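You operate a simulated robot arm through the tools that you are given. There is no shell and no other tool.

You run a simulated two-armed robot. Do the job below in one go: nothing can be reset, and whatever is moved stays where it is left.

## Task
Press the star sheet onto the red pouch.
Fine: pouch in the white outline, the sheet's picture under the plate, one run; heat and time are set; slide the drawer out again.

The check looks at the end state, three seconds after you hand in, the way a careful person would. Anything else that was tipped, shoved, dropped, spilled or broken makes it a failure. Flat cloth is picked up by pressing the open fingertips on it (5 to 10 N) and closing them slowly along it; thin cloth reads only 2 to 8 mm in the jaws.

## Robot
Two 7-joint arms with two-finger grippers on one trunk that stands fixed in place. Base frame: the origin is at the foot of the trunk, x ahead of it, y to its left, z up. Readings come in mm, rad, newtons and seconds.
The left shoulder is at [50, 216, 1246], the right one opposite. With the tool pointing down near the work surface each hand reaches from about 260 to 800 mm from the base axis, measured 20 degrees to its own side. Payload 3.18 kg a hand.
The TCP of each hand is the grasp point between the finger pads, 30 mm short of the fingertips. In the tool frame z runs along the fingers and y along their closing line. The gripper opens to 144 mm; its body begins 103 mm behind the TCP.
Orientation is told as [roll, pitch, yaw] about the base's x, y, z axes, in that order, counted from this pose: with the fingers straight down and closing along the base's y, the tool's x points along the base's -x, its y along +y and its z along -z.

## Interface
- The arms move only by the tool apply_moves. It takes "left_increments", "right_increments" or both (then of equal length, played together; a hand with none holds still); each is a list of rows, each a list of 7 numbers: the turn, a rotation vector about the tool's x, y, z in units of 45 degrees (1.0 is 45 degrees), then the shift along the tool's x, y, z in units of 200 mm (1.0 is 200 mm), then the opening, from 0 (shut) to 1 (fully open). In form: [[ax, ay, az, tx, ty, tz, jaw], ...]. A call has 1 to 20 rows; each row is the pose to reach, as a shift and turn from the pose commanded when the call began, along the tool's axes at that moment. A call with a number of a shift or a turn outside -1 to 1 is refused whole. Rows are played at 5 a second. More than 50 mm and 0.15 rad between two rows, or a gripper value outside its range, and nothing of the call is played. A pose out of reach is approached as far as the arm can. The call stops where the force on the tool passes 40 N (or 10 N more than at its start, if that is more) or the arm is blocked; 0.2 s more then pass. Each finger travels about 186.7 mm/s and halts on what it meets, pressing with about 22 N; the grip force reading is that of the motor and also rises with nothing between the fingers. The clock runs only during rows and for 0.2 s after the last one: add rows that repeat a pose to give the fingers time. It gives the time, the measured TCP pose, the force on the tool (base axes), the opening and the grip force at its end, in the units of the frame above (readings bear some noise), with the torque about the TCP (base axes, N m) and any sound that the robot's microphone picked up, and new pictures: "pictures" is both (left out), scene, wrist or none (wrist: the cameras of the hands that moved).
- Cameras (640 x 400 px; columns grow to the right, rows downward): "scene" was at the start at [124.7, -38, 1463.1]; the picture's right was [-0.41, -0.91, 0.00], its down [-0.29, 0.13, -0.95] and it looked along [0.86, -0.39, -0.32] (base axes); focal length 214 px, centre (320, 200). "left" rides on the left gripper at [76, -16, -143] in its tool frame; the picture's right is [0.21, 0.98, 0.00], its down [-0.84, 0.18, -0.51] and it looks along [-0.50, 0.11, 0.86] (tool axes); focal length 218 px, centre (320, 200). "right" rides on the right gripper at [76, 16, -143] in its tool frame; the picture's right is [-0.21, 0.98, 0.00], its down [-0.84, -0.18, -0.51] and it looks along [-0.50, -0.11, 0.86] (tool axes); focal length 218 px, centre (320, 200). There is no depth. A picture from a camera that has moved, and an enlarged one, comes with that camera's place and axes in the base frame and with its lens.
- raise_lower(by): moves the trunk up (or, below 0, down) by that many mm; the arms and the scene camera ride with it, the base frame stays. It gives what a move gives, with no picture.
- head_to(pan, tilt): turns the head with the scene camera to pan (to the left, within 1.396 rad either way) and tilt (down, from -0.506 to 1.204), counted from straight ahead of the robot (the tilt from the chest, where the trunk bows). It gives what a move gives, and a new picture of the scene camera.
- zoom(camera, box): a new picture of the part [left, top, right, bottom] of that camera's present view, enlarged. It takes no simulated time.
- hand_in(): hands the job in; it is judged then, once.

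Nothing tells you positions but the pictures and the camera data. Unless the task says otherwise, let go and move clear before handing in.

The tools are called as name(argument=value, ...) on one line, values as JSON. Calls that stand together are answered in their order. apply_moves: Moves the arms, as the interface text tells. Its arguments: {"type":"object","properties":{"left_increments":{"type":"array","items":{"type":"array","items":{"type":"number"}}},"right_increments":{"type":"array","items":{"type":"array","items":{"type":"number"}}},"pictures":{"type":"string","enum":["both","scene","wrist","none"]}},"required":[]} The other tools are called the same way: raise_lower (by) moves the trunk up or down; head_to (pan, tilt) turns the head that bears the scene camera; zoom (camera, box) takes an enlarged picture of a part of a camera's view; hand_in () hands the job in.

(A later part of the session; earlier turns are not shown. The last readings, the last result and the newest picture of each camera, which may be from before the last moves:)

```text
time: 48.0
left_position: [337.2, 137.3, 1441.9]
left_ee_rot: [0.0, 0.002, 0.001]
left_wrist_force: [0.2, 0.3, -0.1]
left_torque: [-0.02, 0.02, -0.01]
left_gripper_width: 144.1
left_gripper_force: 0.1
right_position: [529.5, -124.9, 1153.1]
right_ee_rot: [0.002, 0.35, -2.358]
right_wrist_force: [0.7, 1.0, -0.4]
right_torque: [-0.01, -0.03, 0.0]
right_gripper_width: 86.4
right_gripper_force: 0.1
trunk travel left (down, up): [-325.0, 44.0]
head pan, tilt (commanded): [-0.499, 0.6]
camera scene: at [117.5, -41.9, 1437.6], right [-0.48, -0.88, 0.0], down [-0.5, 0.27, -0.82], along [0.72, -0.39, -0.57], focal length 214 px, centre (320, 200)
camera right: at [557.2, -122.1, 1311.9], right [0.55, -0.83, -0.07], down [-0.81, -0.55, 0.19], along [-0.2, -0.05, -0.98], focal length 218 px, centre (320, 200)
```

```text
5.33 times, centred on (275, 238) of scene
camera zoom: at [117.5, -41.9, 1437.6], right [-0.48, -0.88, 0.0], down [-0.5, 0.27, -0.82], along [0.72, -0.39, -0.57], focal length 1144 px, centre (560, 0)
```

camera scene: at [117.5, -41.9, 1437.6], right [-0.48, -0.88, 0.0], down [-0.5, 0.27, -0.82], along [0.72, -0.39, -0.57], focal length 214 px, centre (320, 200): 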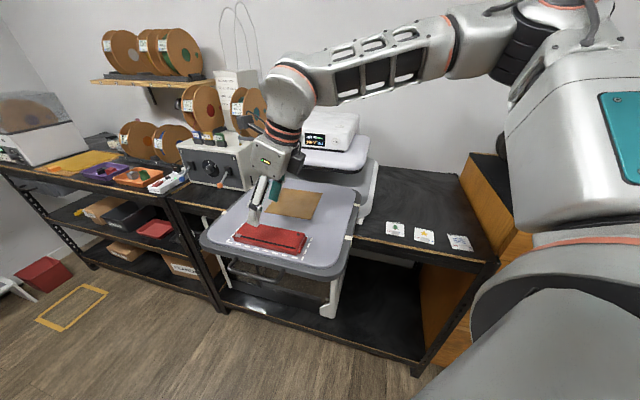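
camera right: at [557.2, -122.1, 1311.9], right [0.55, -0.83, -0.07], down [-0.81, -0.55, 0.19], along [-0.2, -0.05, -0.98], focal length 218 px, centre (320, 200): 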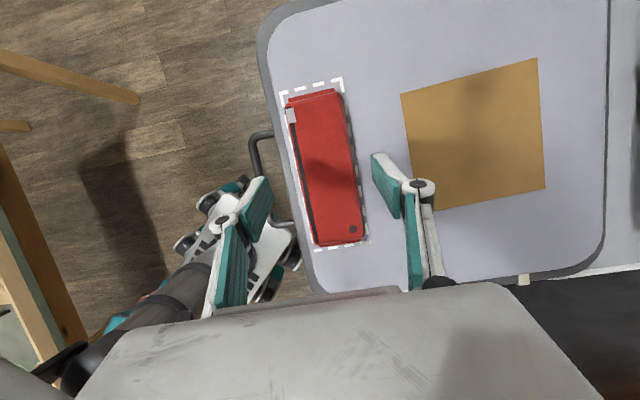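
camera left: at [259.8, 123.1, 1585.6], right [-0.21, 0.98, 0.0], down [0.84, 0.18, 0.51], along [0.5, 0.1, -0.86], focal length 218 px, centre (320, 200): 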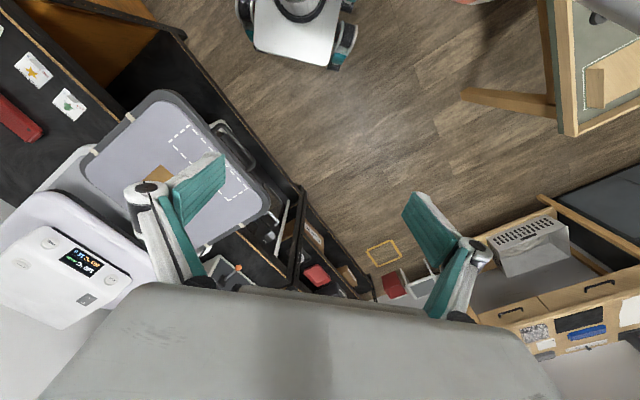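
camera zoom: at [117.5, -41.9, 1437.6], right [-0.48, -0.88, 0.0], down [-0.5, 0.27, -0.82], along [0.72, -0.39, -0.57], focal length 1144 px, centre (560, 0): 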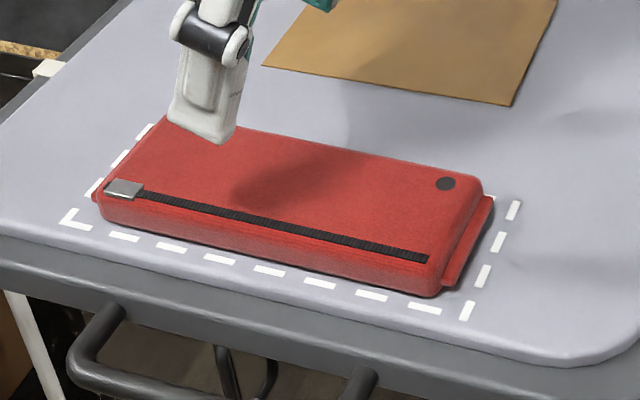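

The pouch sits neatly inside the outline. Next is the star sheet: I'll move the hand, still slanted so it can reach when placing, over to the sheet's tab at about (397,-582).

apply_moves(right_increments=[[0, 0, 0, -0.16, 0.096, -0.06, 0.6], [0, 0, 0, -0.33, 0.192, -0.12, 0.6], [0, 0, 0, -0.49, 0.288, -0.178, 0.6], [0, 0, 0, -0.65, 0.385, -0.238, 0.6], [0, 0, 0, -0.81, 0.48, -0.297, 0.6], [0, 0, 0, -0.977, 0.577, -0.3565, 0.6]], pictures="none")

apply_moves(right_increments=[[-0.008, 0, 0.0215, -0.16, 0.096, -0.06, 0.6], [-0.016, 0, 0.043, -0.33, 0.192, -0.12, 0.6], [-0.024, 0, 0.0645, -0.49, 0.288, -0.178, 0.6], [-0.032, 0, 0.086, -0.65, 0.385, -0.238, 0.6], [-0.04, 0, 0.1075, -0.81, 0.48, -0.297, 0.6], [-0.0472, 0, 0.1292, -0.977, 0.577, -0.3565, 0.6], [-0.0472, 0, 0.1292, -0.977, 0.577, -0.3565, 0.6]])

```text
time: 49.4
left_position: [334.4, 136.3, 1441.8]
left_ee_rot: [0.002, -0.001, 0.001]
left_wrist_force: [-0.8, 0.0, 0.1]
left_torque: [0.05, -0.03, -0.03]
left_gripper_width: 143.8
left_gripper_force: 0.1
right_position: [464.7, -355.4, 1150.9]
right_ee_rot: [0.0, 0.352, -2.357]
right_wrist_force: [0.1, -0.4, -0.3]
right_torque: [0.06, -0.01, 0.01]
right_gripper_width: 86.4
right_gripper_force: 0.0
trunk travel left (down, up): [-325.0, 44.0]
head pan, tilt (commanded): [-0.499, 0.6]
```

```text
time: 51.0
left_position: [336.9, 137.7, 1442.8]
left_ee_rot: [-0.001, 0.0, 0.002]
left_wrist_force: [0.1, 0.1, 0.2]
left_torque: [-0.04, 0.01, 0.03]
left_gripper_width: 143.9
left_gripper_force: 0.0
right_position: [397.8, -584.2, 1152.9]
right_ee_rot: [0.003, 0.349, -2.465]
right_wrist_force: [-0.3, 0.2, -0.5]
right_torque: [-0.04, 0.02, 0.0]
right_gripper_width: 86.4
right_gripper_force: 0.1
trunk travel left (down, up): [-325.0, 44.0]
head pan, tilt (commanded): [-0.499, 0.6]
camera scene: at [117.6, -41.0, 1437.7], right [-0.48, -0.88, 0.0], down [-0.5, 0.27, -0.83], along [0.72, -0.4, -0.56], focal length 214 px, centre (320, 200)
camera right: at [425.9, -583.7, 1311.6], right [0.46, -0.89, -0.07], down [-0.87, -0.46, 0.19], along [-0.2, -0.03, -0.98], focal length 218 px, centre (320, 200)
```

scene: 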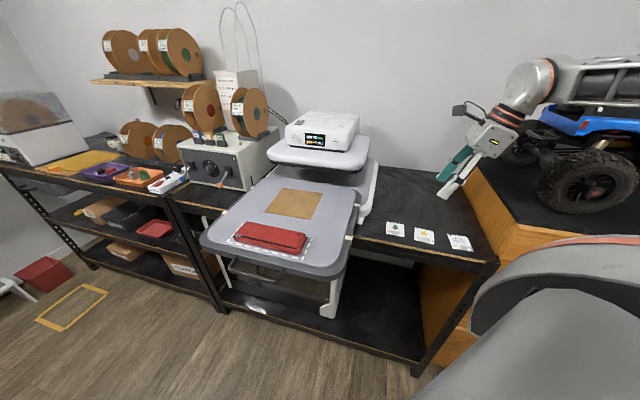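
right: 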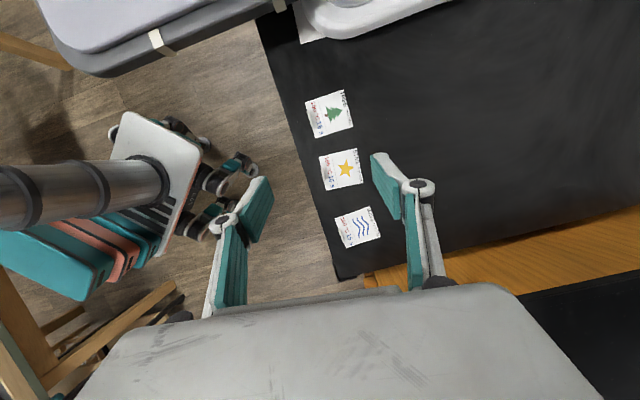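

The hand is over the sheets and nothing is near it. I'll zoom in on the star sheet's tab from here.

zoom(camera="right", box=[300, 130, 380, 200])

zoom(camera="scene", box=[400, 215, 450, 250])

```text
5.71 times, centred on (340, 165) of right
camera zoom: at [425.9, -583.7, 1311.6], right [0.46, -0.89, -0.07], down [-0.87, -0.46, 0.19], along [-0.2, -0.03, -0.98], focal length 1247 px, centre (206, 400)
```

zoom: 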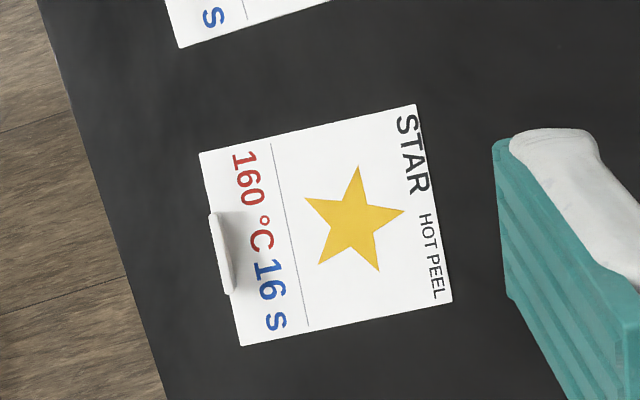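

```text
11.43 times, centred on (425, 232) of scene
camera zoom: at [117.6, -41.0, 1437.7], right [-0.48, -0.88, 0.0], down [-0.5, 0.27, -0.83], along [0.72, -0.4, -0.56], focal length 2451 px, centre (-880, -171)
```

zoom: 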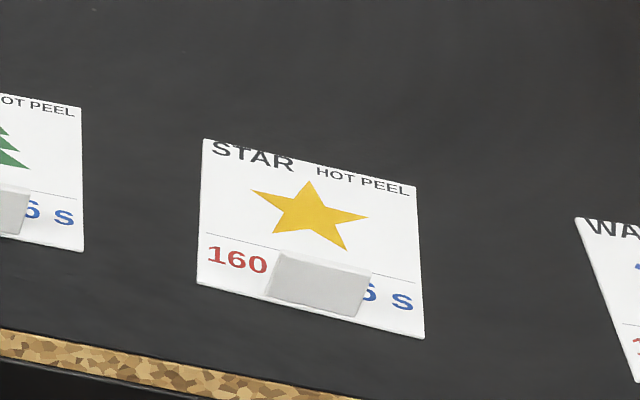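

The tab looks like a vertical plate about 24 mm wide and 17 mm tall on the sheet's front edge, near (393,-579). I'll narrow the jaws to about 50 mm and lower to about 100 mm above the table to measure it again.

apply_moves(right_increments=[[0, 0, 0, -0.05, -0.007, 0.11, 0.5], [0, 0, 0, -0.1, -0.014, 0.22, 0.4], [0, 0, 0, -0.15, -0.021, 0.33, 0.35], [0, 0, 0, -0.2, -0.028, 0.44, 0.35], [0, 0, 0, -0.255, -0.035, 0.561, 0.35], [0, 0, 0, -0.255, -0.035, 0.561, 0.35]])

zoom(camera="right", box=[220, 80, 420, 240])

zoom(camera="scene", box=[370, 170, 500, 260])

```text
time: 52.4
left_position: [336.7, 138.5, 1441.8]
left_ee_rot: [-0.001, -0.001, 0.0]
left_wrist_force: [-0.1, -0.2, -0.4]
left_torque: [0.0, 0.01, -0.02]
left_gripper_width: 144.0
left_gripper_force: 0.0
right_position: [386.9, -582.5, 1029.7]
right_ee_rot: [0.002, 0.35, -2.468]
right_wrist_force: [0.2, 0.5, 0.4]
right_torque: [0.0, 0.02, 0.02]
right_gripper_width: 50.3
right_gripper_force: 0.0
trunk travel left (down, up): [-325.0, 44.0]
head pan, tilt (commanded): [-0.499, 0.6]
camera scene: at [117.0, -41.4, 1437.7], right [-0.48, -0.88, 0.0], down [-0.5, 0.27, -0.83], along [0.72, -0.4, -0.56], focal length 214 px, centre (320, 200)
camera right: at [413.8, -583.0, 1188.7], right [0.46, -0.89, -0.07], down [-0.87, -0.46, 0.19], along [-0.2, -0.02, -0.98], focal length 218 px, centre (320, 200)
```

scene: 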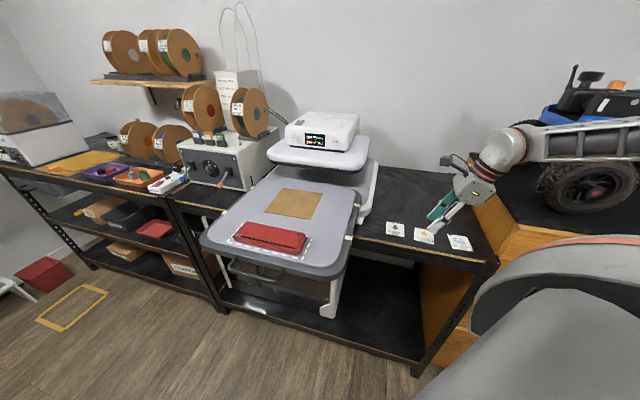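
right: 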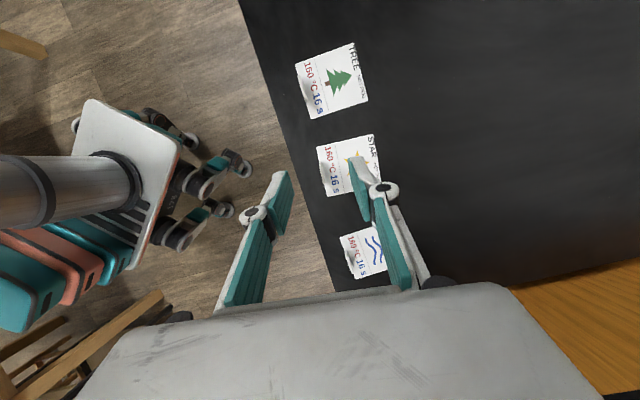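

```text
2.50 times, centred on (320, 160) of right
camera zoom: at [413.8, -583.0, 1188.7], right [0.46, -0.89, -0.07], down [-0.87, -0.46, 0.19], along [-0.2, -0.02, -0.98], focal length 546 px, centre (320, 300)
```

zoom: 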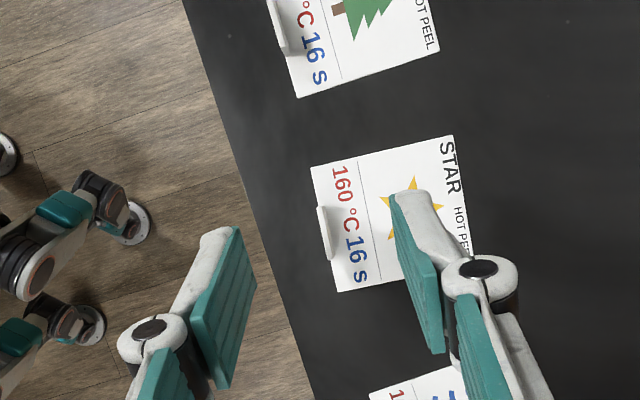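

```text
4.44 times, centred on (435, 215) of scene
camera zoom: at [117.0, -41.4, 1437.7], right [-0.48, -0.88, 0.0], down [-0.5, 0.27, -0.83], along [0.72, -0.4, -0.56], focal length 953 px, centre (-191, 133)
```

zoom: 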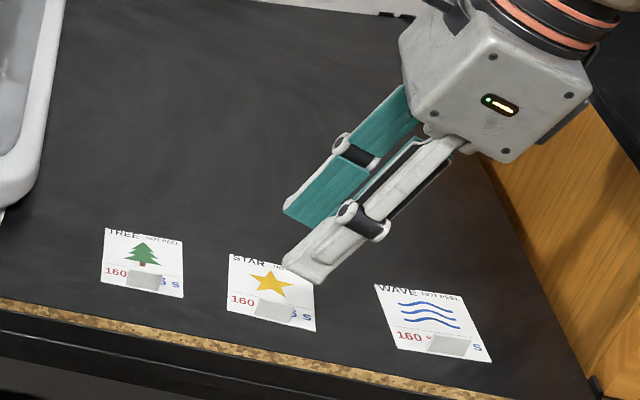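

The tab centre is about (391,-578). I'll adjust by 2 mm and lower until the fingertips straddle the tab a few millimetres above the table.

apply_moves(right_increments=[[0, 0, 0, -0.03, -0.0095, 0.07, 0.35], [0, 0, 0, -0.058, -0.0095, 0.14, 0.35], [0, 0, 0, -0.085, -0.0095, 0.21, 0.35], [0, 0, 0, -0.105, -0.0095, 0.26, 0.35], [0, 0, 0, -0.118, -0.0095, 0.2924, 0.35], [0, 0, 0, -0.118, -0.0095, 0.2924, 0.35]])

zoom(camera="right", box=[240, 90, 420, 230])

zoom(camera="scene", box=[395, 195, 475, 255])

```text
time: 53.8
left_position: [335.5, 138.1, 1441.4]
left_ee_rot: [-0.002, 0.001, 0.001]
left_wrist_force: [0.9, -0.7, -0.1]
left_torque: [0.01, 0.03, -0.01]
left_gripper_width: 144.2
left_gripper_force: 0.1
right_position: [383.1, -584.8, 965.3]
right_ee_rot: [0.002, 0.351, -2.467]
right_wrist_force: [0.1, 0.1, 1.3]
right_torque: [-0.02, -0.01, -0.02]
right_gripper_width: 50.3
right_gripper_force: 0.0
trunk travel left (down, up): [-325.0, 44.0]
head pan, tilt (commanded): [-0.499, 0.6]
camera scene: at [117.2, -41.7, 1437.7], right [-0.48, -0.88, 0.0], down [-0.5, 0.27, -0.83], along [0.72, -0.39, -0.56], focal length 214 px, centre (320, 200)
camera right: at [410.7, -584.2, 1125.1], right [0.46, -0.89, -0.07], down [-0.87, -0.46, 0.19], along [-0.2, -0.02, -0.98], focal length 218 px, centre (320, 200)
```

scene: 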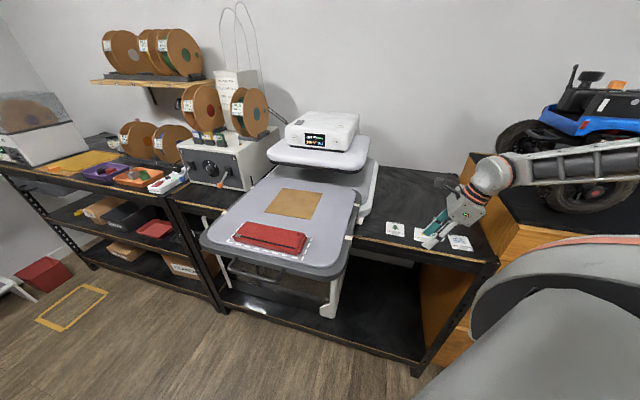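
right: 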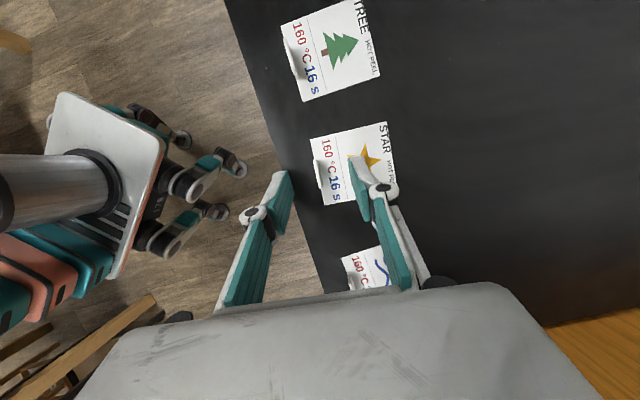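

```text
2.86 times, centred on (330, 160) of right
camera zoom: at [410.7, -584.2, 1125.1], right [0.46, -0.89, -0.07], down [-0.87, -0.46, 0.19], along [-0.2, -0.02, -0.98], focal length 624 px, centre (291, 314)
```

zoom: 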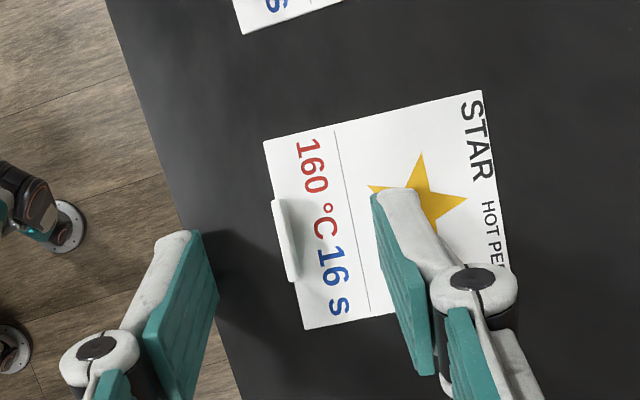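

```text
6.67 times, centred on (435, 225) of scene
camera zoom: at [117.2, -41.7, 1437.7], right [-0.48, -0.88, 0.0], down [-0.5, 0.27, -0.83], along [0.72, -0.39, -0.56], focal length 1430 px, centre (-447, 33)
```

zoom: 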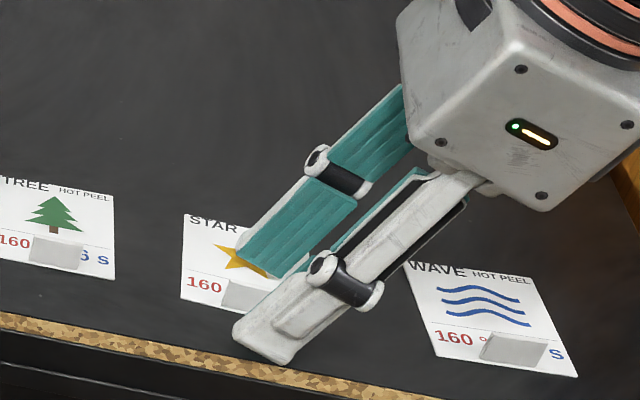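

The tab sits almost exactly midway between the fingertips. I'll lower 3 mm more, nudge 2 mm to the front, and close slowly on the tab.

apply_moves(right_increments=[[0, 0, 0, -0.005, -0.01, 0.014, 0.35], [0, 0, 0, -0.005, -0.01, 0.014, 0.3], [0, 0, 0, -0.005, -0.01, 0.014, 0.25], [0, 0, 0, -0.005, -0.01, 0.014, 0.2], [0, 0, 0, -0.005, -0.01, 0.014, 0.16], [0, 0, 0, -0.005, -0.01, 0.014, 0.12], [0, 0, 0, -0.005, -0.01, 0.014, 0.09], [0, 0, 0, -0.005, -0.01, 0.014, 0.06], [0, 0, 0, -0.005, -0.01, 0.014, 0.03], [0, 0, 0, -0.005, -0.01, 0.014, 0.0], [0, 0, 0, -0.005, -0.01, 0.014, 0.0]])

zoom(camera="right", box=[240, 90, 420, 230])

zoom(camera="scene", box=[395, 195, 475, 255])

```text
time: 56.2
left_position: [335.3, 137.3, 1440.8]
left_ee_rot: [-0.001, 0.0, 0.001]
left_wrist_force: [0.1, 0.8, -0.7]
left_torque: [-0.02, -0.02, -0.03]
left_gripper_width: 143.9
left_gripper_force: 0.0
right_position: [383.1, -582.9, 963.8]
right_ee_rot: [0.003, 0.351, -2.466]
right_wrist_force: [-0.5, -0.2, 0.6]
right_torque: [0.03, -0.01, -0.01]
right_gripper_width: 5.9
right_gripper_force: 21.9
trunk travel left (down, up): [-325.0, 44.0]
head pan, tilt (commanded): [-0.499, 0.6]
camera scene: at [117.3, -41.8, 1437.7], right [-0.48, -0.88, 0.0], down [-0.5, 0.27, -0.83], along [0.72, -0.39, -0.56], focal length 214 px, centre (320, 200)
camera right: at [409.6, -582.8, 1122.5], right [0.46, -0.89, -0.07], down [-0.87, -0.46, 0.19], along [-0.2, -0.02, -0.98], focal length 218 px, centre (320, 200)
```

scene: 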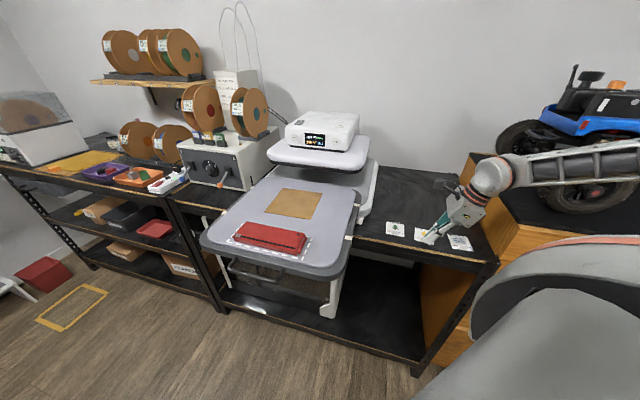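
right: 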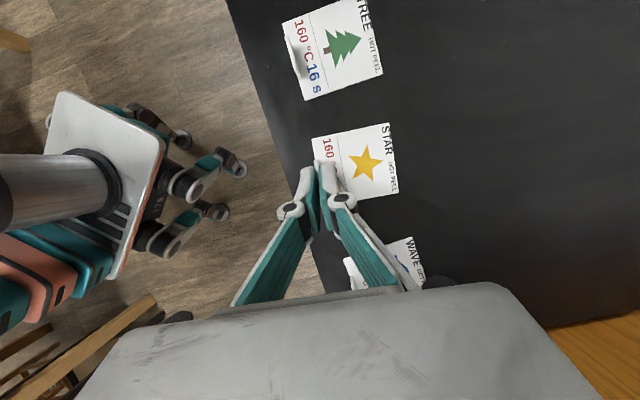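

```text
2.86 times, centred on (330, 160) of right
camera zoom: at [409.6, -582.8, 1122.5], right [0.46, -0.89, -0.07], down [-0.87, -0.46, 0.19], along [-0.2, -0.02, -0.98], focal length 624 px, centre (291, 314)
```

zoom: 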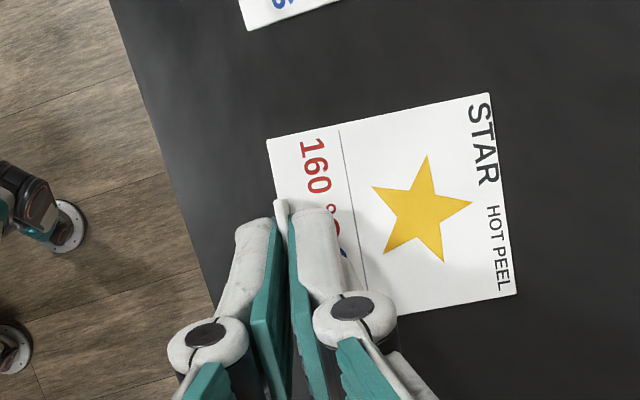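

```text
6.67 times, centred on (435, 225) of scene
camera zoom: at [117.3, -41.8, 1437.7], right [-0.48, -0.88, 0.0], down [-0.5, 0.27, -0.83], along [0.72, -0.39, -0.56], focal length 1430 px, centre (-447, 33)
```

zoom: 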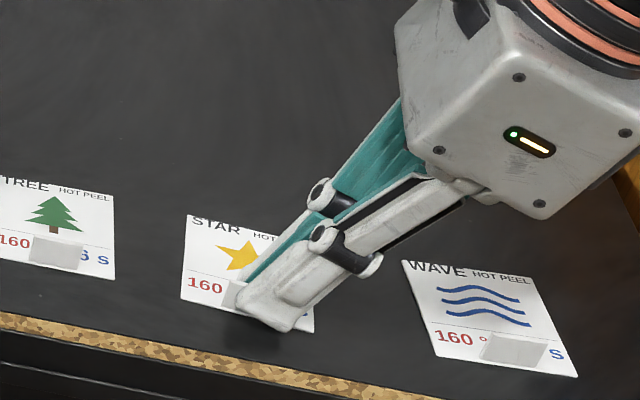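

The fingers closed to about 6 mm on the tab. I'll lift 50 mm and check that the sheet comes along.

apply_moves(right_increments=[[0, 0, 0, 0.0085, 0, -0.0235, 0], [0, 0, 0, 0.017, 0, -0.047, 0], [0, 0, 0, 0.034, 0, -0.094, 0], [0, 0, 0, 0.051, 0, -0.141, 0], [0, 0, 0, 0.085, 0, -0.235, 0], [0, 0, 0, 0.119, 0, -0.329, 0], [0, 0, 0, 0.119, 0, -0.329, 0]])

zoom(camera="right", box=[240, 90, 420, 230])

zoom(camera="scene", box=[385, 170, 485, 255])

```text
time: 57.8
left_position: [335.7, 136.7, 1442.1]
left_ee_rot: [0.0, 0.0, 0.001]
left_wrist_force: [0.0, 1.2, -0.1]
left_torque: [-0.01, -0.02, -0.05]
left_gripper_width: 143.9
left_gripper_force: 0.1
right_position: [383.4, -583.3, 1032.4]
right_ee_rot: [0.001, 0.349, -2.466]
right_wrist_force: [-0.5, -0.3, 0.2]
right_torque: [0.01, 0.01, 0.0]
right_gripper_width: 5.9
right_gripper_force: 21.6
trunk travel left (down, up): [-325.0, 44.0]
head pan, tilt (commanded): [-0.499, 0.6]
camera scene: at [117.4, -42.0, 1437.6], right [-0.48, -0.88, 0.0], down [-0.5, 0.27, -0.82], along [0.72, -0.39, -0.57], focal length 214 px, centre (320, 200)
camera right: at [409.3, -583.5, 1192.5], right [0.46, -0.89, -0.07], down [-0.87, -0.46, 0.19], along [-0.2, -0.02, -0.98], focal length 218 px, centre (320, 200)
```

scene: 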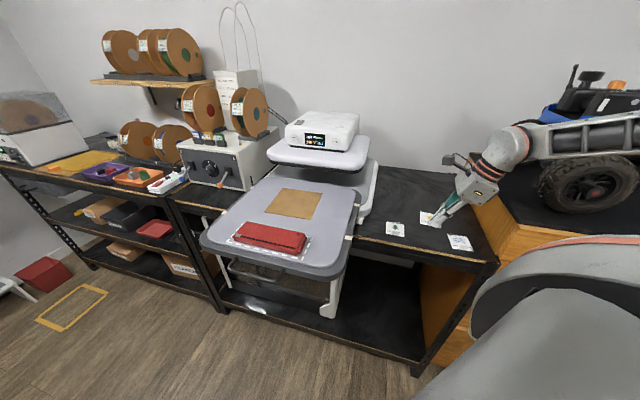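
right: 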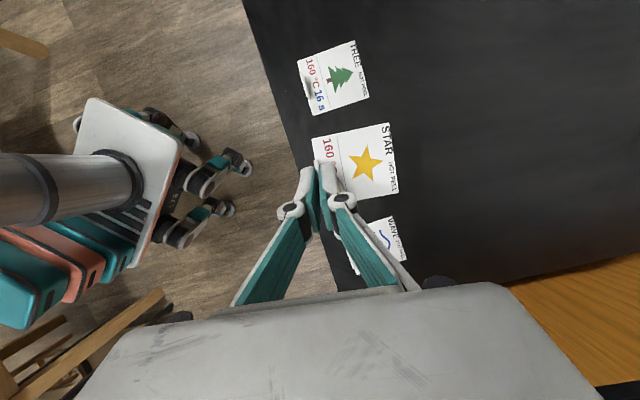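

```text
2.86 times, centred on (330, 160) of right
camera zoom: at [409.3, -583.5, 1192.5], right [0.46, -0.89, -0.07], down [-0.87, -0.46, 0.19], along [-0.2, -0.02, -0.98], focal length 624 px, centre (291, 314)
```

zoom: 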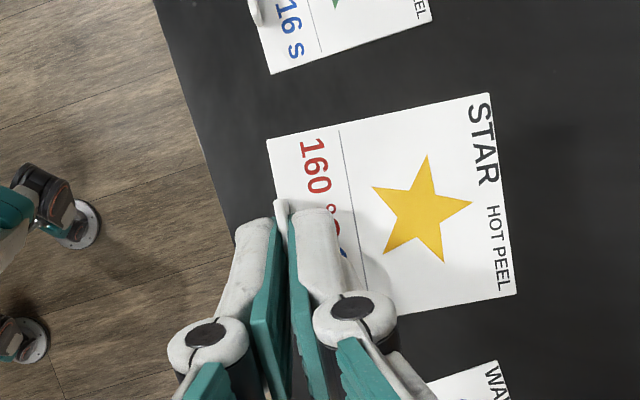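

```text
4.71 times, centred on (435, 212) of scene
camera zoom: at [117.4, -42.0, 1437.6], right [-0.48, -0.88, 0.0], down [-0.5, 0.27, -0.82], along [0.72, -0.39, -0.57], focal length 1009 px, centre (-221, 141)
```

zoom: 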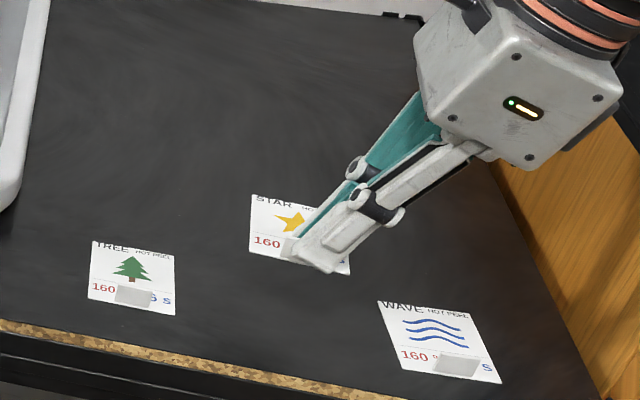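

The sheet came up flat and is held firmly by its tab. I'll raise it, carry it over to the pouch and turn it about 6° to match the pouch.

apply_moves(right_increments=[[0, 0, 0, 0.038, 0, -0.103, 0], [0, 0, 0, 0.076, 0, -0.207, 0], [0, 0, 0, 0.114, 0, -0.31, 0], [0, 0, 0, 0.152, 0, -0.413, 0], [0, 0, 0, 0.1886, 0, -0.5167, 0]], pictures="none")

apply_moves(right_increments=[[0, 0, 0, 0.115, -0.092, 0.042, 0], [0, 0, 0, 0.23, -0.184, 0.084, 0], [0, 0, 0, 0.345, -0.275, 0.126, 0], [0, 0, 0, 0.46, -0.367, 0.168, 0], [0, 0, 0, 0.575, -0.459, 0.21, 0], [0, 0, 0, 0.69, -0.551, 0.252, 0], [0, 0, 0, 0.805, -0.643, 0.294, 0], [0, 0, 0, 0.9195, -0.7345, 0.3355, 0]], pictures="scene")

apply_moves(right_increments=[[0.006, 0, -0.0165, 0.115, -0.092, 0.042, 0], [0.012, 0, -0.033, 0.23, -0.184, 0.084, 0], [0.018, 0, -0.0495, 0.345, -0.275, 0.126, 0], [0.024, 0, -0.066, 0.46, -0.367, 0.168, 0], [0.03, 0, -0.0825, 0.575, -0.459, 0.21, 0], [0.036, 0, -0.099, 0.69, -0.551, 0.252, 0], [0.042, 0, -0.1155, 0.805, -0.643, 0.294, 0], [0.048, 0, -0.1316, 0.9195, -0.7345, 0.3355, 0], [0.048, 0, -0.1316, 0.9195, -0.7345, 0.3355, 0]])

```text
time: 59.0
left_position: [336.8, 137.7, 1442.5]
left_ee_rot: [-0.003, -0.001, 0.001]
left_wrist_force: [0.1, 0.2, 0.1]
left_torque: [0.0, 0.0, 0.03]
left_gripper_width: 144.0
left_gripper_force: 0.1
right_position: [381.8, -582.4, 1144.5]
right_ee_rot: [0.003, 0.351, -2.466]
right_wrist_force: [0.6, -0.7, -0.2]
right_torque: [-0.01, 0.04, 0.0]
right_gripper_width: 6.0
right_gripper_force: 22.2
trunk travel left (down, up): [-325.0, 44.0]
head pan, tilt (commanded): [-0.499, 0.6]
```

```text
time: 60.8
left_position: [336.7, 139.2, 1440.9]
left_ee_rot: [-0.001, 0.0, 0.001]
left_wrist_force: [0.1, -0.1, -0.6]
left_torque: [0.0, 0.0, 0.0]
left_gripper_width: 144.0
left_gripper_force: 0.0
right_position: [444.1, -344.3, 1144.0]
right_ee_rot: [0.001, 0.349, -2.467]
right_wrist_force: [-0.2, 0.1, 0.0]
right_torque: [0.0, 0.02, 0.02]
right_gripper_width: 6.1
right_gripper_force: 21.6
trunk travel left (down, up): [-325.0, 44.0]
head pan, tilt (commanded): [-0.499, 0.6]
camera scene: at [117.9, -40.7, 1437.6], right [-0.48, -0.88, 0.0], down [-0.5, 0.27, -0.83], along [0.72, -0.4, -0.56], focal length 214 px, centre (320, 200)
```

scene: 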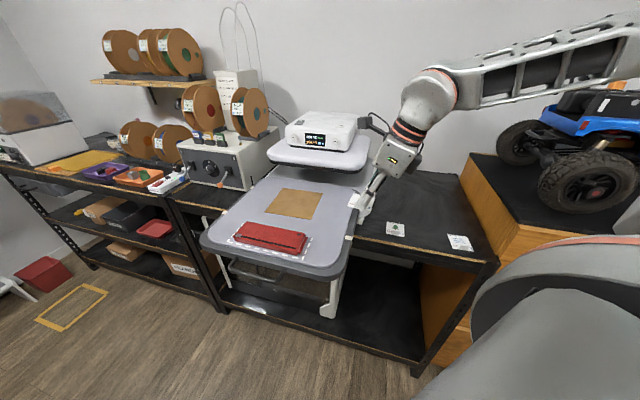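

```text
time: 62.8
left_position: [335.1, 138.3, 1441.8]
left_ee_rot: [-0.003, -0.003, 0.002]
left_wrist_force: [0.1, 0.3, -0.6]
left_torque: [-0.03, -0.06, 0.01]
left_gripper_width: 143.8
left_gripper_force: 0.0
right_position: [504.6, -109.0, 1143.9]
right_ee_rot: [0.002, 0.351, -2.357]
right_wrist_force: [-0.3, 0.5, 0.1]
right_torque: [0.01, -0.02, -0.03]
right_gripper_width: 6.4
right_gripper_force: 22.0
trunk travel left (down, up): [-325.0, 44.0]
head pan, tilt (commanded): [-0.499, 0.6]
camera scene: at [116.0, -41.8, 1437.8], right [-0.48, -0.88, 0.0], down [-0.5, 0.27, -0.83], along [0.73, -0.39, -0.56], focal length 214 px, centre (320, 200)
camera right: at [530.7, -105.0, 1303.1], right [0.55, -0.83, -0.07], down [-0.81, -0.55, 0.19], along [-0.19, -0.05, -0.98], focal length 218 px, centre (320, 200)
```

scene: 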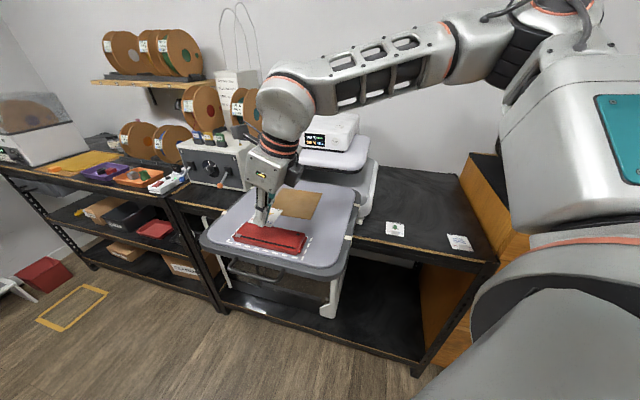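
right: 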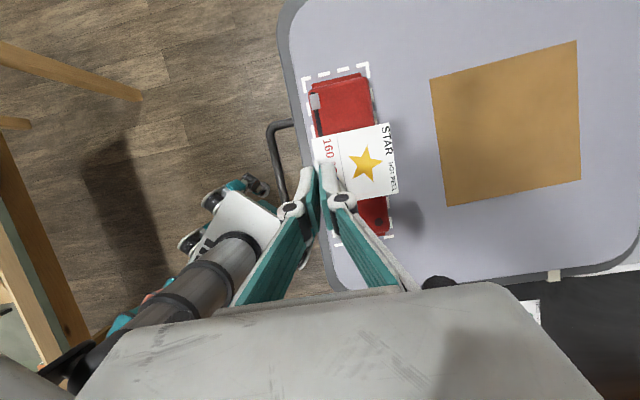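

The sheet hovers right above the pouch. I'll lower it to about 12 mm above and check the alignment.

apply_moves(right_increments=[[0, 0, 0, -0.02, 0, 0.055, 0], [0, 0, 0, -0.04, 0, 0.11, 0], [0, 0, 0, -0.06, 0, 0.165, 0], [0, 0, 0, -0.0774, 0, 0.2113, 0], [0, 0, 0, -0.0774, 0, 0.2113, 0]])

zoom(camera="right", box=[260, 40, 440, 260])

zoom(camera="scene", box=[220, 190, 330, 275])

```text
time: 64.0
left_position: [336.4, 138.0, 1441.0]
left_ee_rot: [0.0, 0.001, 0.002]
left_wrist_force: [0.4, 0.7, -0.8]
left_torque: [0.0, -0.02, 0.02]
left_gripper_width: 143.9
left_gripper_force: 0.0
right_position: [505.5, -108.9, 1097.7]
right_ee_rot: [0.003, 0.351, -2.356]
right_wrist_force: [-0.5, -0.3, -0.4]
right_torque: [-0.01, 0.0, 0.0]
right_gripper_width: 6.0
right_gripper_force: 21.9
trunk travel left (down, up): [-325.0, 44.0]
head pan, tilt (commanded): [-0.499, 0.6]
camera scene: at [117.3, -41.8, 1437.7], right [-0.48, -0.88, 0.0], down [-0.5, 0.27, -0.83], along [0.72, -0.39, -0.56], focal length 214 px, centre (320, 200)
camera right: at [532.1, -105.7, 1256.9], right [0.55, -0.83, -0.07], down [-0.81, -0.55, 0.19], along [-0.2, -0.05, -0.98], focal length 218 px, centre (320, 200)
```

scene: 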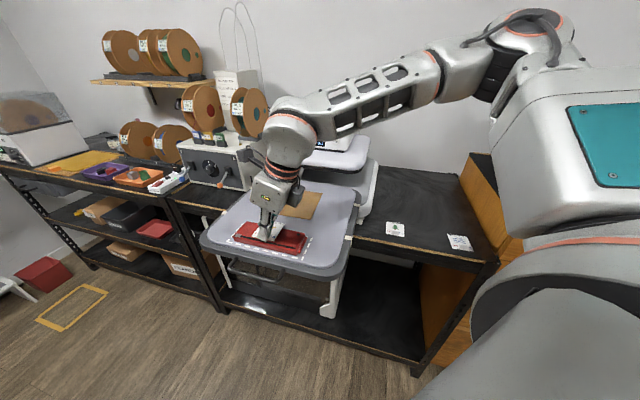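
right: 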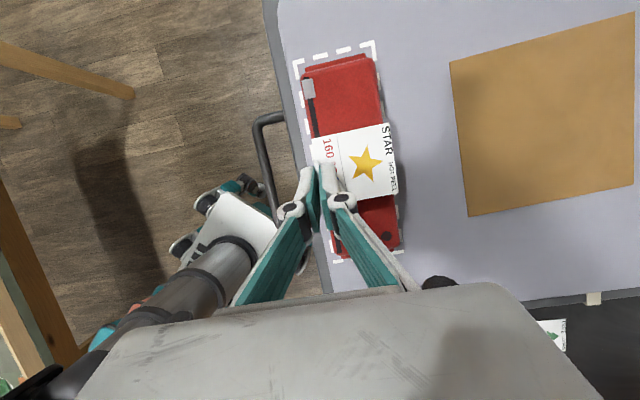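

```text
1.82 times, centred on (350, 150) of right
camera zoom: at [532.1, -105.7, 1256.9], right [0.55, -0.83, -0.07], down [-0.81, -0.55, 0.19], along [-0.2, -0.05, -0.98], focal length 397 px, centre (266, 291)
```

zoom: 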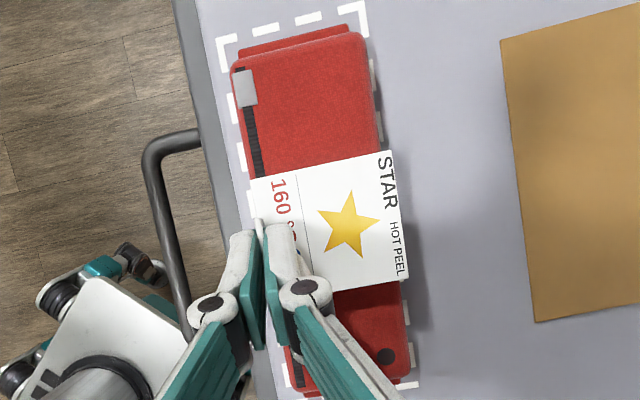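

```text
4.71 times, centred on (275, 232) of scene
camera zoom: at [117.3, -41.8, 1437.7], right [-0.48, -0.88, 0.0], down [-0.5, 0.27, -0.83], along [0.72, -0.39, -0.56], focal length 1009 px, centre (532, 47)
```

zoom: 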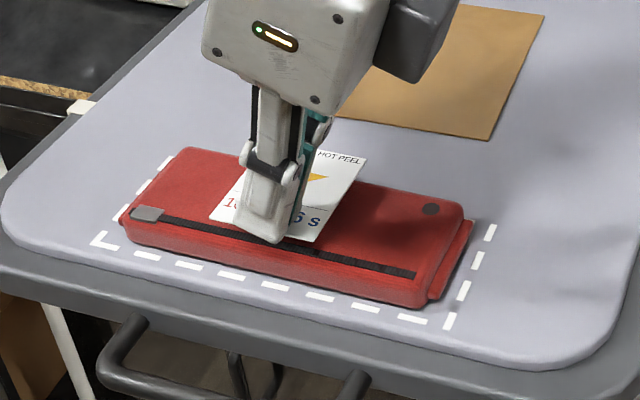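

The sheet is square with the pouch and centred on it (my numbers give u≈290, v≈466 for both). I'll lower it until I feel a light touch.

apply_moves(right_increments=[[0, 0, 0, -0.0069, 0, 0.0188, 0], [0, 0, 0, -0.0138, 0, 0.0376, 0], [0, 0, 0, -0.0138, 0, 0.0376, 0]], pictures="none")

apply_moves(right_increments=[[0, 0, 0, -0.0026, 0, 0.007, 0], [0, 0, 0, -0.0026, 0, 0.007, 0]], pictures="none")

apply_moves(right_increments=[[0, 0, 0, -0.0026, 0, 0.007, 0], [0, 0, 0, -0.0026, 0, 0.007, 0]], pictures="scene")

zoom(camera="scene", box=[230, 205, 310, 265])

```text
time: 64.8
left_position: [336.8, 138.5, 1441.7]
left_ee_rot: [-0.002, 0.0, 0.004]
left_wrist_force: [-1.3, 0.3, 0.5]
left_torque: [0.0, 0.0, -0.01]
left_gripper_width: 143.9
left_gripper_force: 0.1
right_position: [506.5, -109.0, 1089.9]
right_ee_rot: [0.001, 0.352, -2.355]
right_wrist_force: [0.1, 0.1, 0.4]
right_torque: [0.0, -0.01, -0.01]
right_gripper_width: 6.0
right_gripper_force: 23.0
trunk travel left (down, up): [-325.0, 44.0]
head pan, tilt (commanded): [-0.499, 0.6]
```

```text
time: 65.4
left_position: [336.1, 138.1, 1441.0]
left_ee_rot: [-0.001, 0.0, 0.002]
left_wrist_force: [0.2, 0.1, -0.2]
left_torque: [-0.02, -0.01, 0.02]
left_gripper_width: 143.8
left_gripper_force: 0.0
right_position: [505.0, -109.7, 1088.3]
right_ee_rot: [0.002, 0.348, -2.357]
right_wrist_force: [0.9, 0.2, -0.8]
right_torque: [-0.01, -0.01, -0.04]
right_gripper_width: 6.3
right_gripper_force: 22.5
trunk travel left (down, up): [-325.0, 44.0]
head pan, tilt (commanded): [-0.499, 0.6]
```

```text
time: 66.0
left_position: [336.5, 137.5, 1440.9]
left_ee_rot: [-0.002, 0.0, 0.001]
left_wrist_force: [-0.1, -0.1, 0.4]
left_torque: [0.04, -0.01, -0.02]
left_gripper_width: 144.1
left_gripper_force: 0.0
right_position: [505.5, -109.5, 1085.6]
right_ee_rot: [0.002, 0.349, -2.357]
right_wrist_force: [0.4, -0.2, -0.4]
right_torque: [-0.01, -0.02, 0.0]
right_gripper_width: 5.8
right_gripper_force: 22.1
trunk travel left (down, up): [-325.0, 44.0]
head pan, tilt (commanded): [-0.499, 0.6]
camera scene: at [117.2, -41.8, 1437.7], right [-0.48, -0.88, 0.0], down [-0.5, 0.27, -0.83], along [0.72, -0.39, -0.56], focal length 214 px, centre (320, 200)
```

scene: 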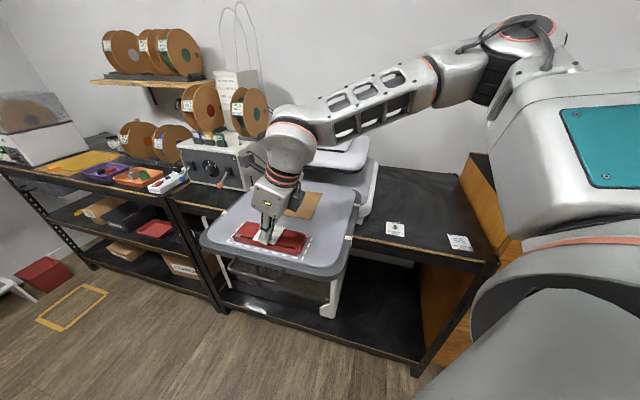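

```text
6.67 times, centred on (270, 235) of scene
camera zoom: at [117.2, -41.8, 1437.7], right [-0.48, -0.88, 0.0], down [-0.5, 0.27, -0.83], along [0.72, -0.39, -0.56], focal length 1430 px, centre (653, -33)
```

zoom: 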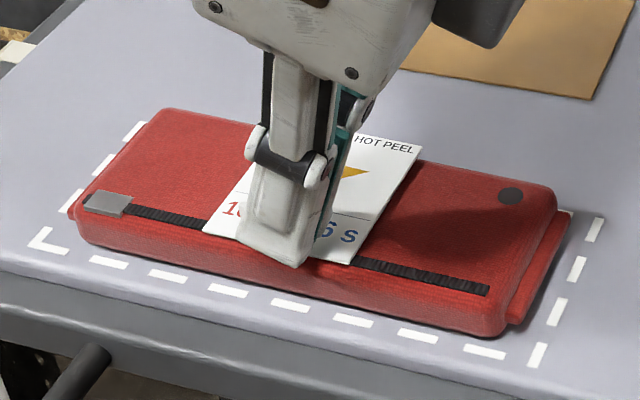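

The sheet is very close to the surface with no contact yet. I'll continue in small steps.

apply_moves(right_increments=[[0, 0, 0, -0.0026, 0, 0.007, 0], [0, 0, 0, -0.0026, 0, 0.007, 0]], pictures="none")

apply_moves(right_increments=[[0, 0, 0, -0.0026, 0, 0.007, 0], [0, 0, 0, -0.0026, 0, 0.007, 0]], pictures="none")

zoom(camera="scene", box=[230, 205, 310, 265])

```text
time: 66.6
left_position: [336.3, 137.8, 1441.0]
left_ee_rot: [-0.002, -0.001, 0.001]
left_wrist_force: [0.2, -0.6, -0.3]
left_torque: [-0.01, 0.01, -0.01]
left_gripper_width: 144.1
left_gripper_force: 0.1
right_position: [505.3, -109.1, 1084.6]
right_ee_rot: [0.003, 0.352, -2.356]
right_wrist_force: [-0.3, -0.3, -0.8]
right_torque: [-0.02, 0.04, 0.0]
right_gripper_width: 5.9
right_gripper_force: 22.0
trunk travel left (down, up): [-325.0, 44.0]
head pan, tilt (commanded): [-0.499, 0.6]
```

```text
time: 67.2
left_position: [336.4, 137.4, 1441.3]
left_ee_rot: [-0.002, 0.001, 0.002]
left_wrist_force: [0.2, -0.9, 0.2]
left_torque: [-0.02, -0.02, -0.01]
left_gripper_width: 144.0
left_gripper_force: 0.1
right_position: [504.7, -109.4, 1084.1]
right_ee_rot: [0.0, 0.352, -2.358]
right_wrist_force: [0.7, 0.5, 4.2]
right_torque: [0.07, -0.04, -0.02]
right_gripper_width: 5.8
right_gripper_force: 22.7
trunk travel left (down, up): [-325.0, 44.0]
head pan, tilt (commanded): [-0.499, 0.6]
```

```text
6.67 times, centred on (270, 235) of scene
camera zoom: at [117.1, -41.7, 1437.7], right [-0.48, -0.88, 0.0], down [-0.5, 0.27, -0.83], along [0.72, -0.39, -0.56], focal length 1430 px, centre (653, -33)
```

zoom: 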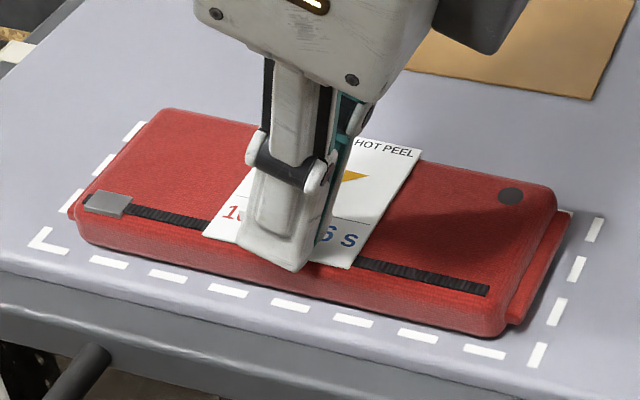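

Light contact (about 4 N) is felt. I'll open the fingers slowly and rise straight up off the tab.

apply_moves(right_increments=[[0, 0, 0, 0, 0, 0, 0.04], [0, 0, 0, 0, 0, 0, 0.08], [0, 0, 0, 0, 0, 0, 0.12], [0, 0, 0, 0, 0, 0, 0.16], [0, 0, 0, 0, 0, 0, 0.2], [0, 0, 0, 0, 0, 0, 0.2], [0, 0, 0, 0.0086, 0, -0.0235, 0.2], [0, 0, 0, 0.0172, 0, -0.047, 0.2], [0, 0, 0, 0.0344, 0, -0.094, 0.2], [0, 0, 0, 0.0602, 0, -0.1643, 0.2], [0, 0, 0, 0.103, 0, -0.2817, 0.2], [0, 0, 0, 0.15, 0, -0.41, 0.2], [0, 0, 0, 0.15, 0, -0.41, 0.2]])

zoom(camera="right", box=[260, 40, 440, 260])

zoom(camera="scene", box=[220, 190, 330, 275])

```text
time: 70.0
left_position: [336.0, 137.9, 1440.5]
left_ee_rot: [0.0, 0.001, 0.0]
left_wrist_force: [-0.5, -0.9, -0.2]
left_torque: [-0.04, 0.02, 0.02]
left_gripper_width: 143.8
left_gripper_force: 0.0
right_position: [504.2, -109.4, 1172.1]
right_ee_rot: [0.001, 0.35, -2.357]
right_wrist_force: [0.3, 0.5, 0.2]
right_torque: [-0.01, 0.01, -0.01]
right_gripper_width: 28.8
right_gripper_force: 0.0
trunk travel left (down, up): [-325.0, 44.0]
head pan, tilt (commanded): [-0.499, 0.6]
camera scene: at [117.6, -41.9, 1437.6], right [-0.48, -0.88, 0.0], down [-0.5, 0.27, -0.82], along [0.72, -0.39, -0.57], focal length 214 px, centre (320, 200)
camera right: at [531.5, -105.9, 1331.9], right [0.55, -0.83, -0.07], down [-0.81, -0.55, 0.19], along [-0.2, -0.05, -0.98], focal length 218 px, centre (320, 200)
```

scene: 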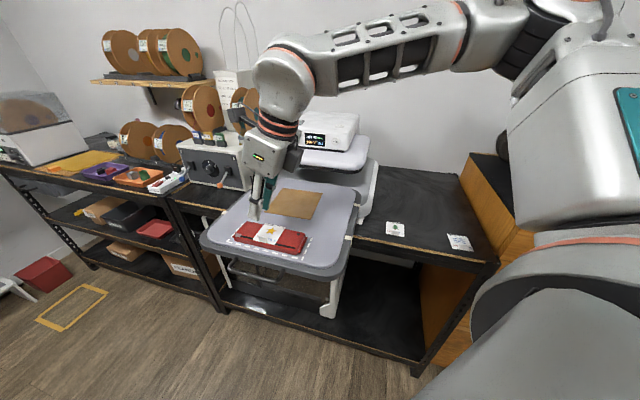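
right: 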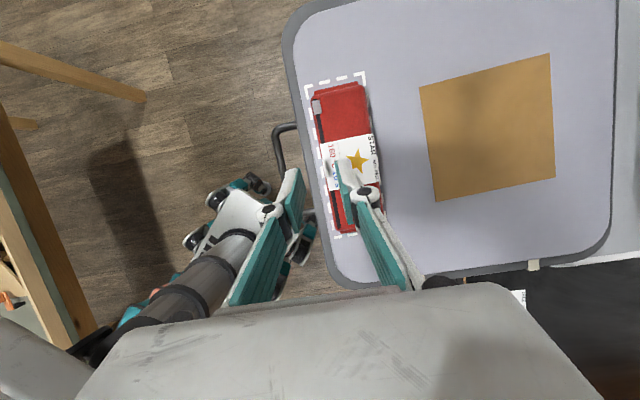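

```text
1.82 times, centred on (350, 150) of right
camera zoom: at [531.5, -105.9, 1331.9], right [0.55, -0.83, -0.07], down [-0.81, -0.55, 0.19], along [-0.2, -0.05, -0.98], focal length 397 px, centre (266, 291)
```

zoom: 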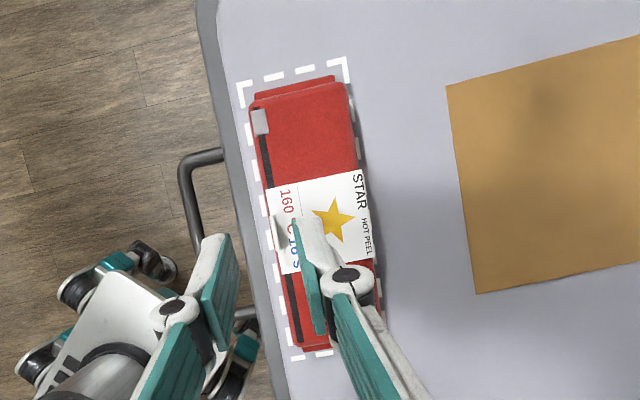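

```text
4.71 times, centred on (275, 232) of scene
camera zoom: at [117.6, -41.9, 1437.6], right [-0.48, -0.88, 0.0], down [-0.5, 0.27, -0.82], along [0.72, -0.39, -0.57], focal length 1009 px, centre (532, 47)
```

zoom: 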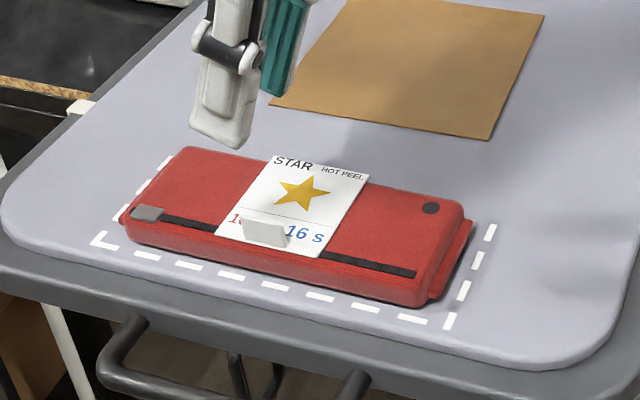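

The star sheet lies flat and centred on the pouch, with its tab at the front. Next is the drawer: I'll move the hand in front of the tray, above the handle, to measure the bar.

apply_moves(right_increments=[[0, 0, 0, -0.005, -0.11, -0.002, 0.2], [0, 0, 0, -0.01, -0.22, -0.004, 0.3], [0, 0, 0, -0.0195, -0.34, -0.0075, 0.4], [0, 0, 0, -0.06, -0.34, 0.105, 0.4], [0, 0, 0, -0.1, -0.34, 0.215, 0.4], [0, 0, 0, -0.143, -0.34, 0.331, 0.4], [0, 0, 0, -0.143, -0.34, 0.331, 0.4]])

zoom(camera="right", box=[200, 60, 480, 260])

zoom(camera="scene", box=[200, 190, 330, 300])

```text
time: 71.6
left_position: [336.4, 137.2, 1441.6]
left_ee_rot: [-0.001, 0.0, 0.001]
left_wrist_force: [0.5, -0.5, -0.2]
left_torque: [-0.03, 0.02, 0.0]
left_gripper_width: 144.1
left_gripper_force: 0.1
right_position: [451.5, -65.1, 1132.4]
right_ee_rot: [-0.003, 0.353, -2.356]
right_wrist_force: [-0.8, 0.1, -0.1]
right_torque: [-0.01, 0.04, 0.01]
right_gripper_width: 57.7
right_gripper_force: 0.0
right hand out of reach, approached as far as the arm can: row 3, 4, 5, 6, 7
trunk travel left (down, up): [-325.0, 44.0]
head pan, tilt (commanded): [-0.499, 0.6]
camera scene: at [117.6, -41.8, 1437.6], right [-0.48, -0.88, 0.0], down [-0.5, 0.27, -0.82], along [0.72, -0.39, -0.57], focal length 214 px, centre (320, 200)
camera right: at [478.7, -63.5, 1292.3], right [0.55, -0.83, -0.07], down [-0.81, -0.56, 0.19], along [-0.19, -0.04, -0.98], focal length 218 px, centre (320, 200)
```

scene: 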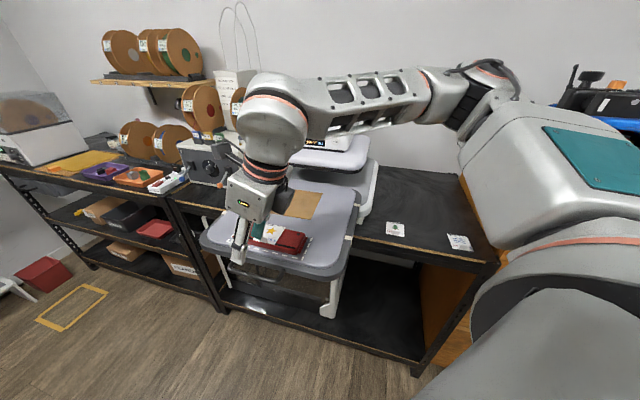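
right: 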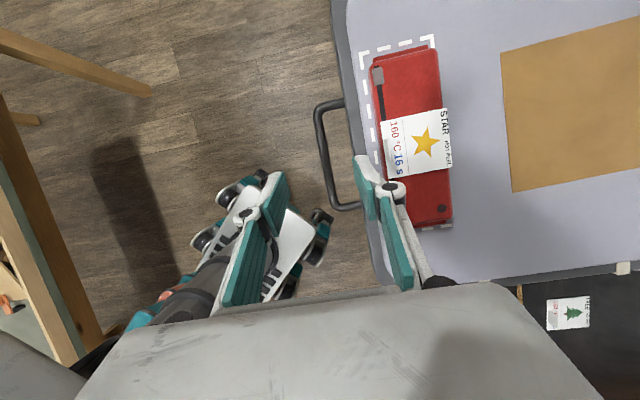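

```text
2.00 times, centred on (340, 160) of right
camera zoom: at [478.7, -63.5, 1292.3], right [0.55, -0.83, -0.07], down [-0.81, -0.56, 0.19], along [-0.19, -0.04, -0.98], focal length 436 px, centre (280, 280)
```

zoom: 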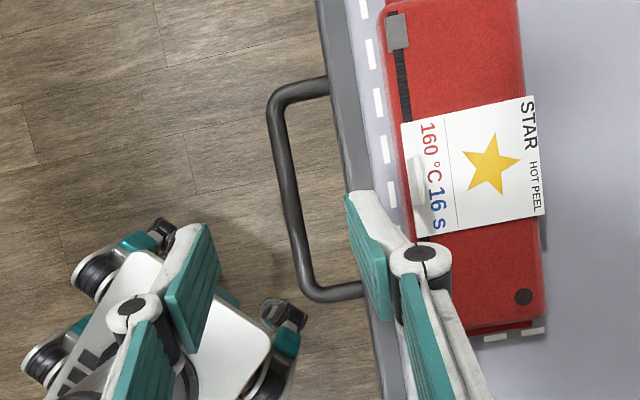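

```text
3.64 times, centred on (265, 245) of scene
camera zoom: at [117.6, -41.8, 1437.6], right [-0.48, -0.88, 0.0], down [-0.5, 0.27, -0.82], along [0.72, -0.39, -0.57], focal length 780 px, centre (520, 36)
```

zoom: 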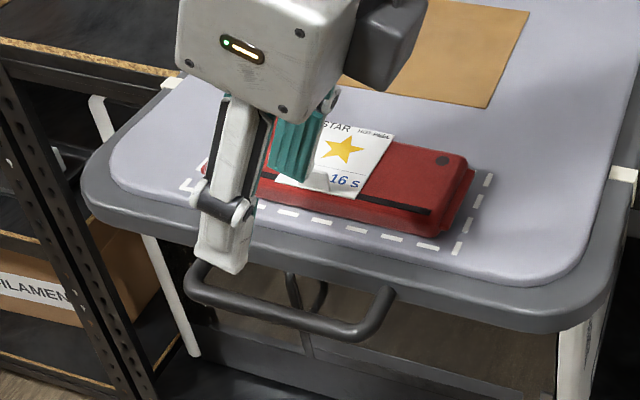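

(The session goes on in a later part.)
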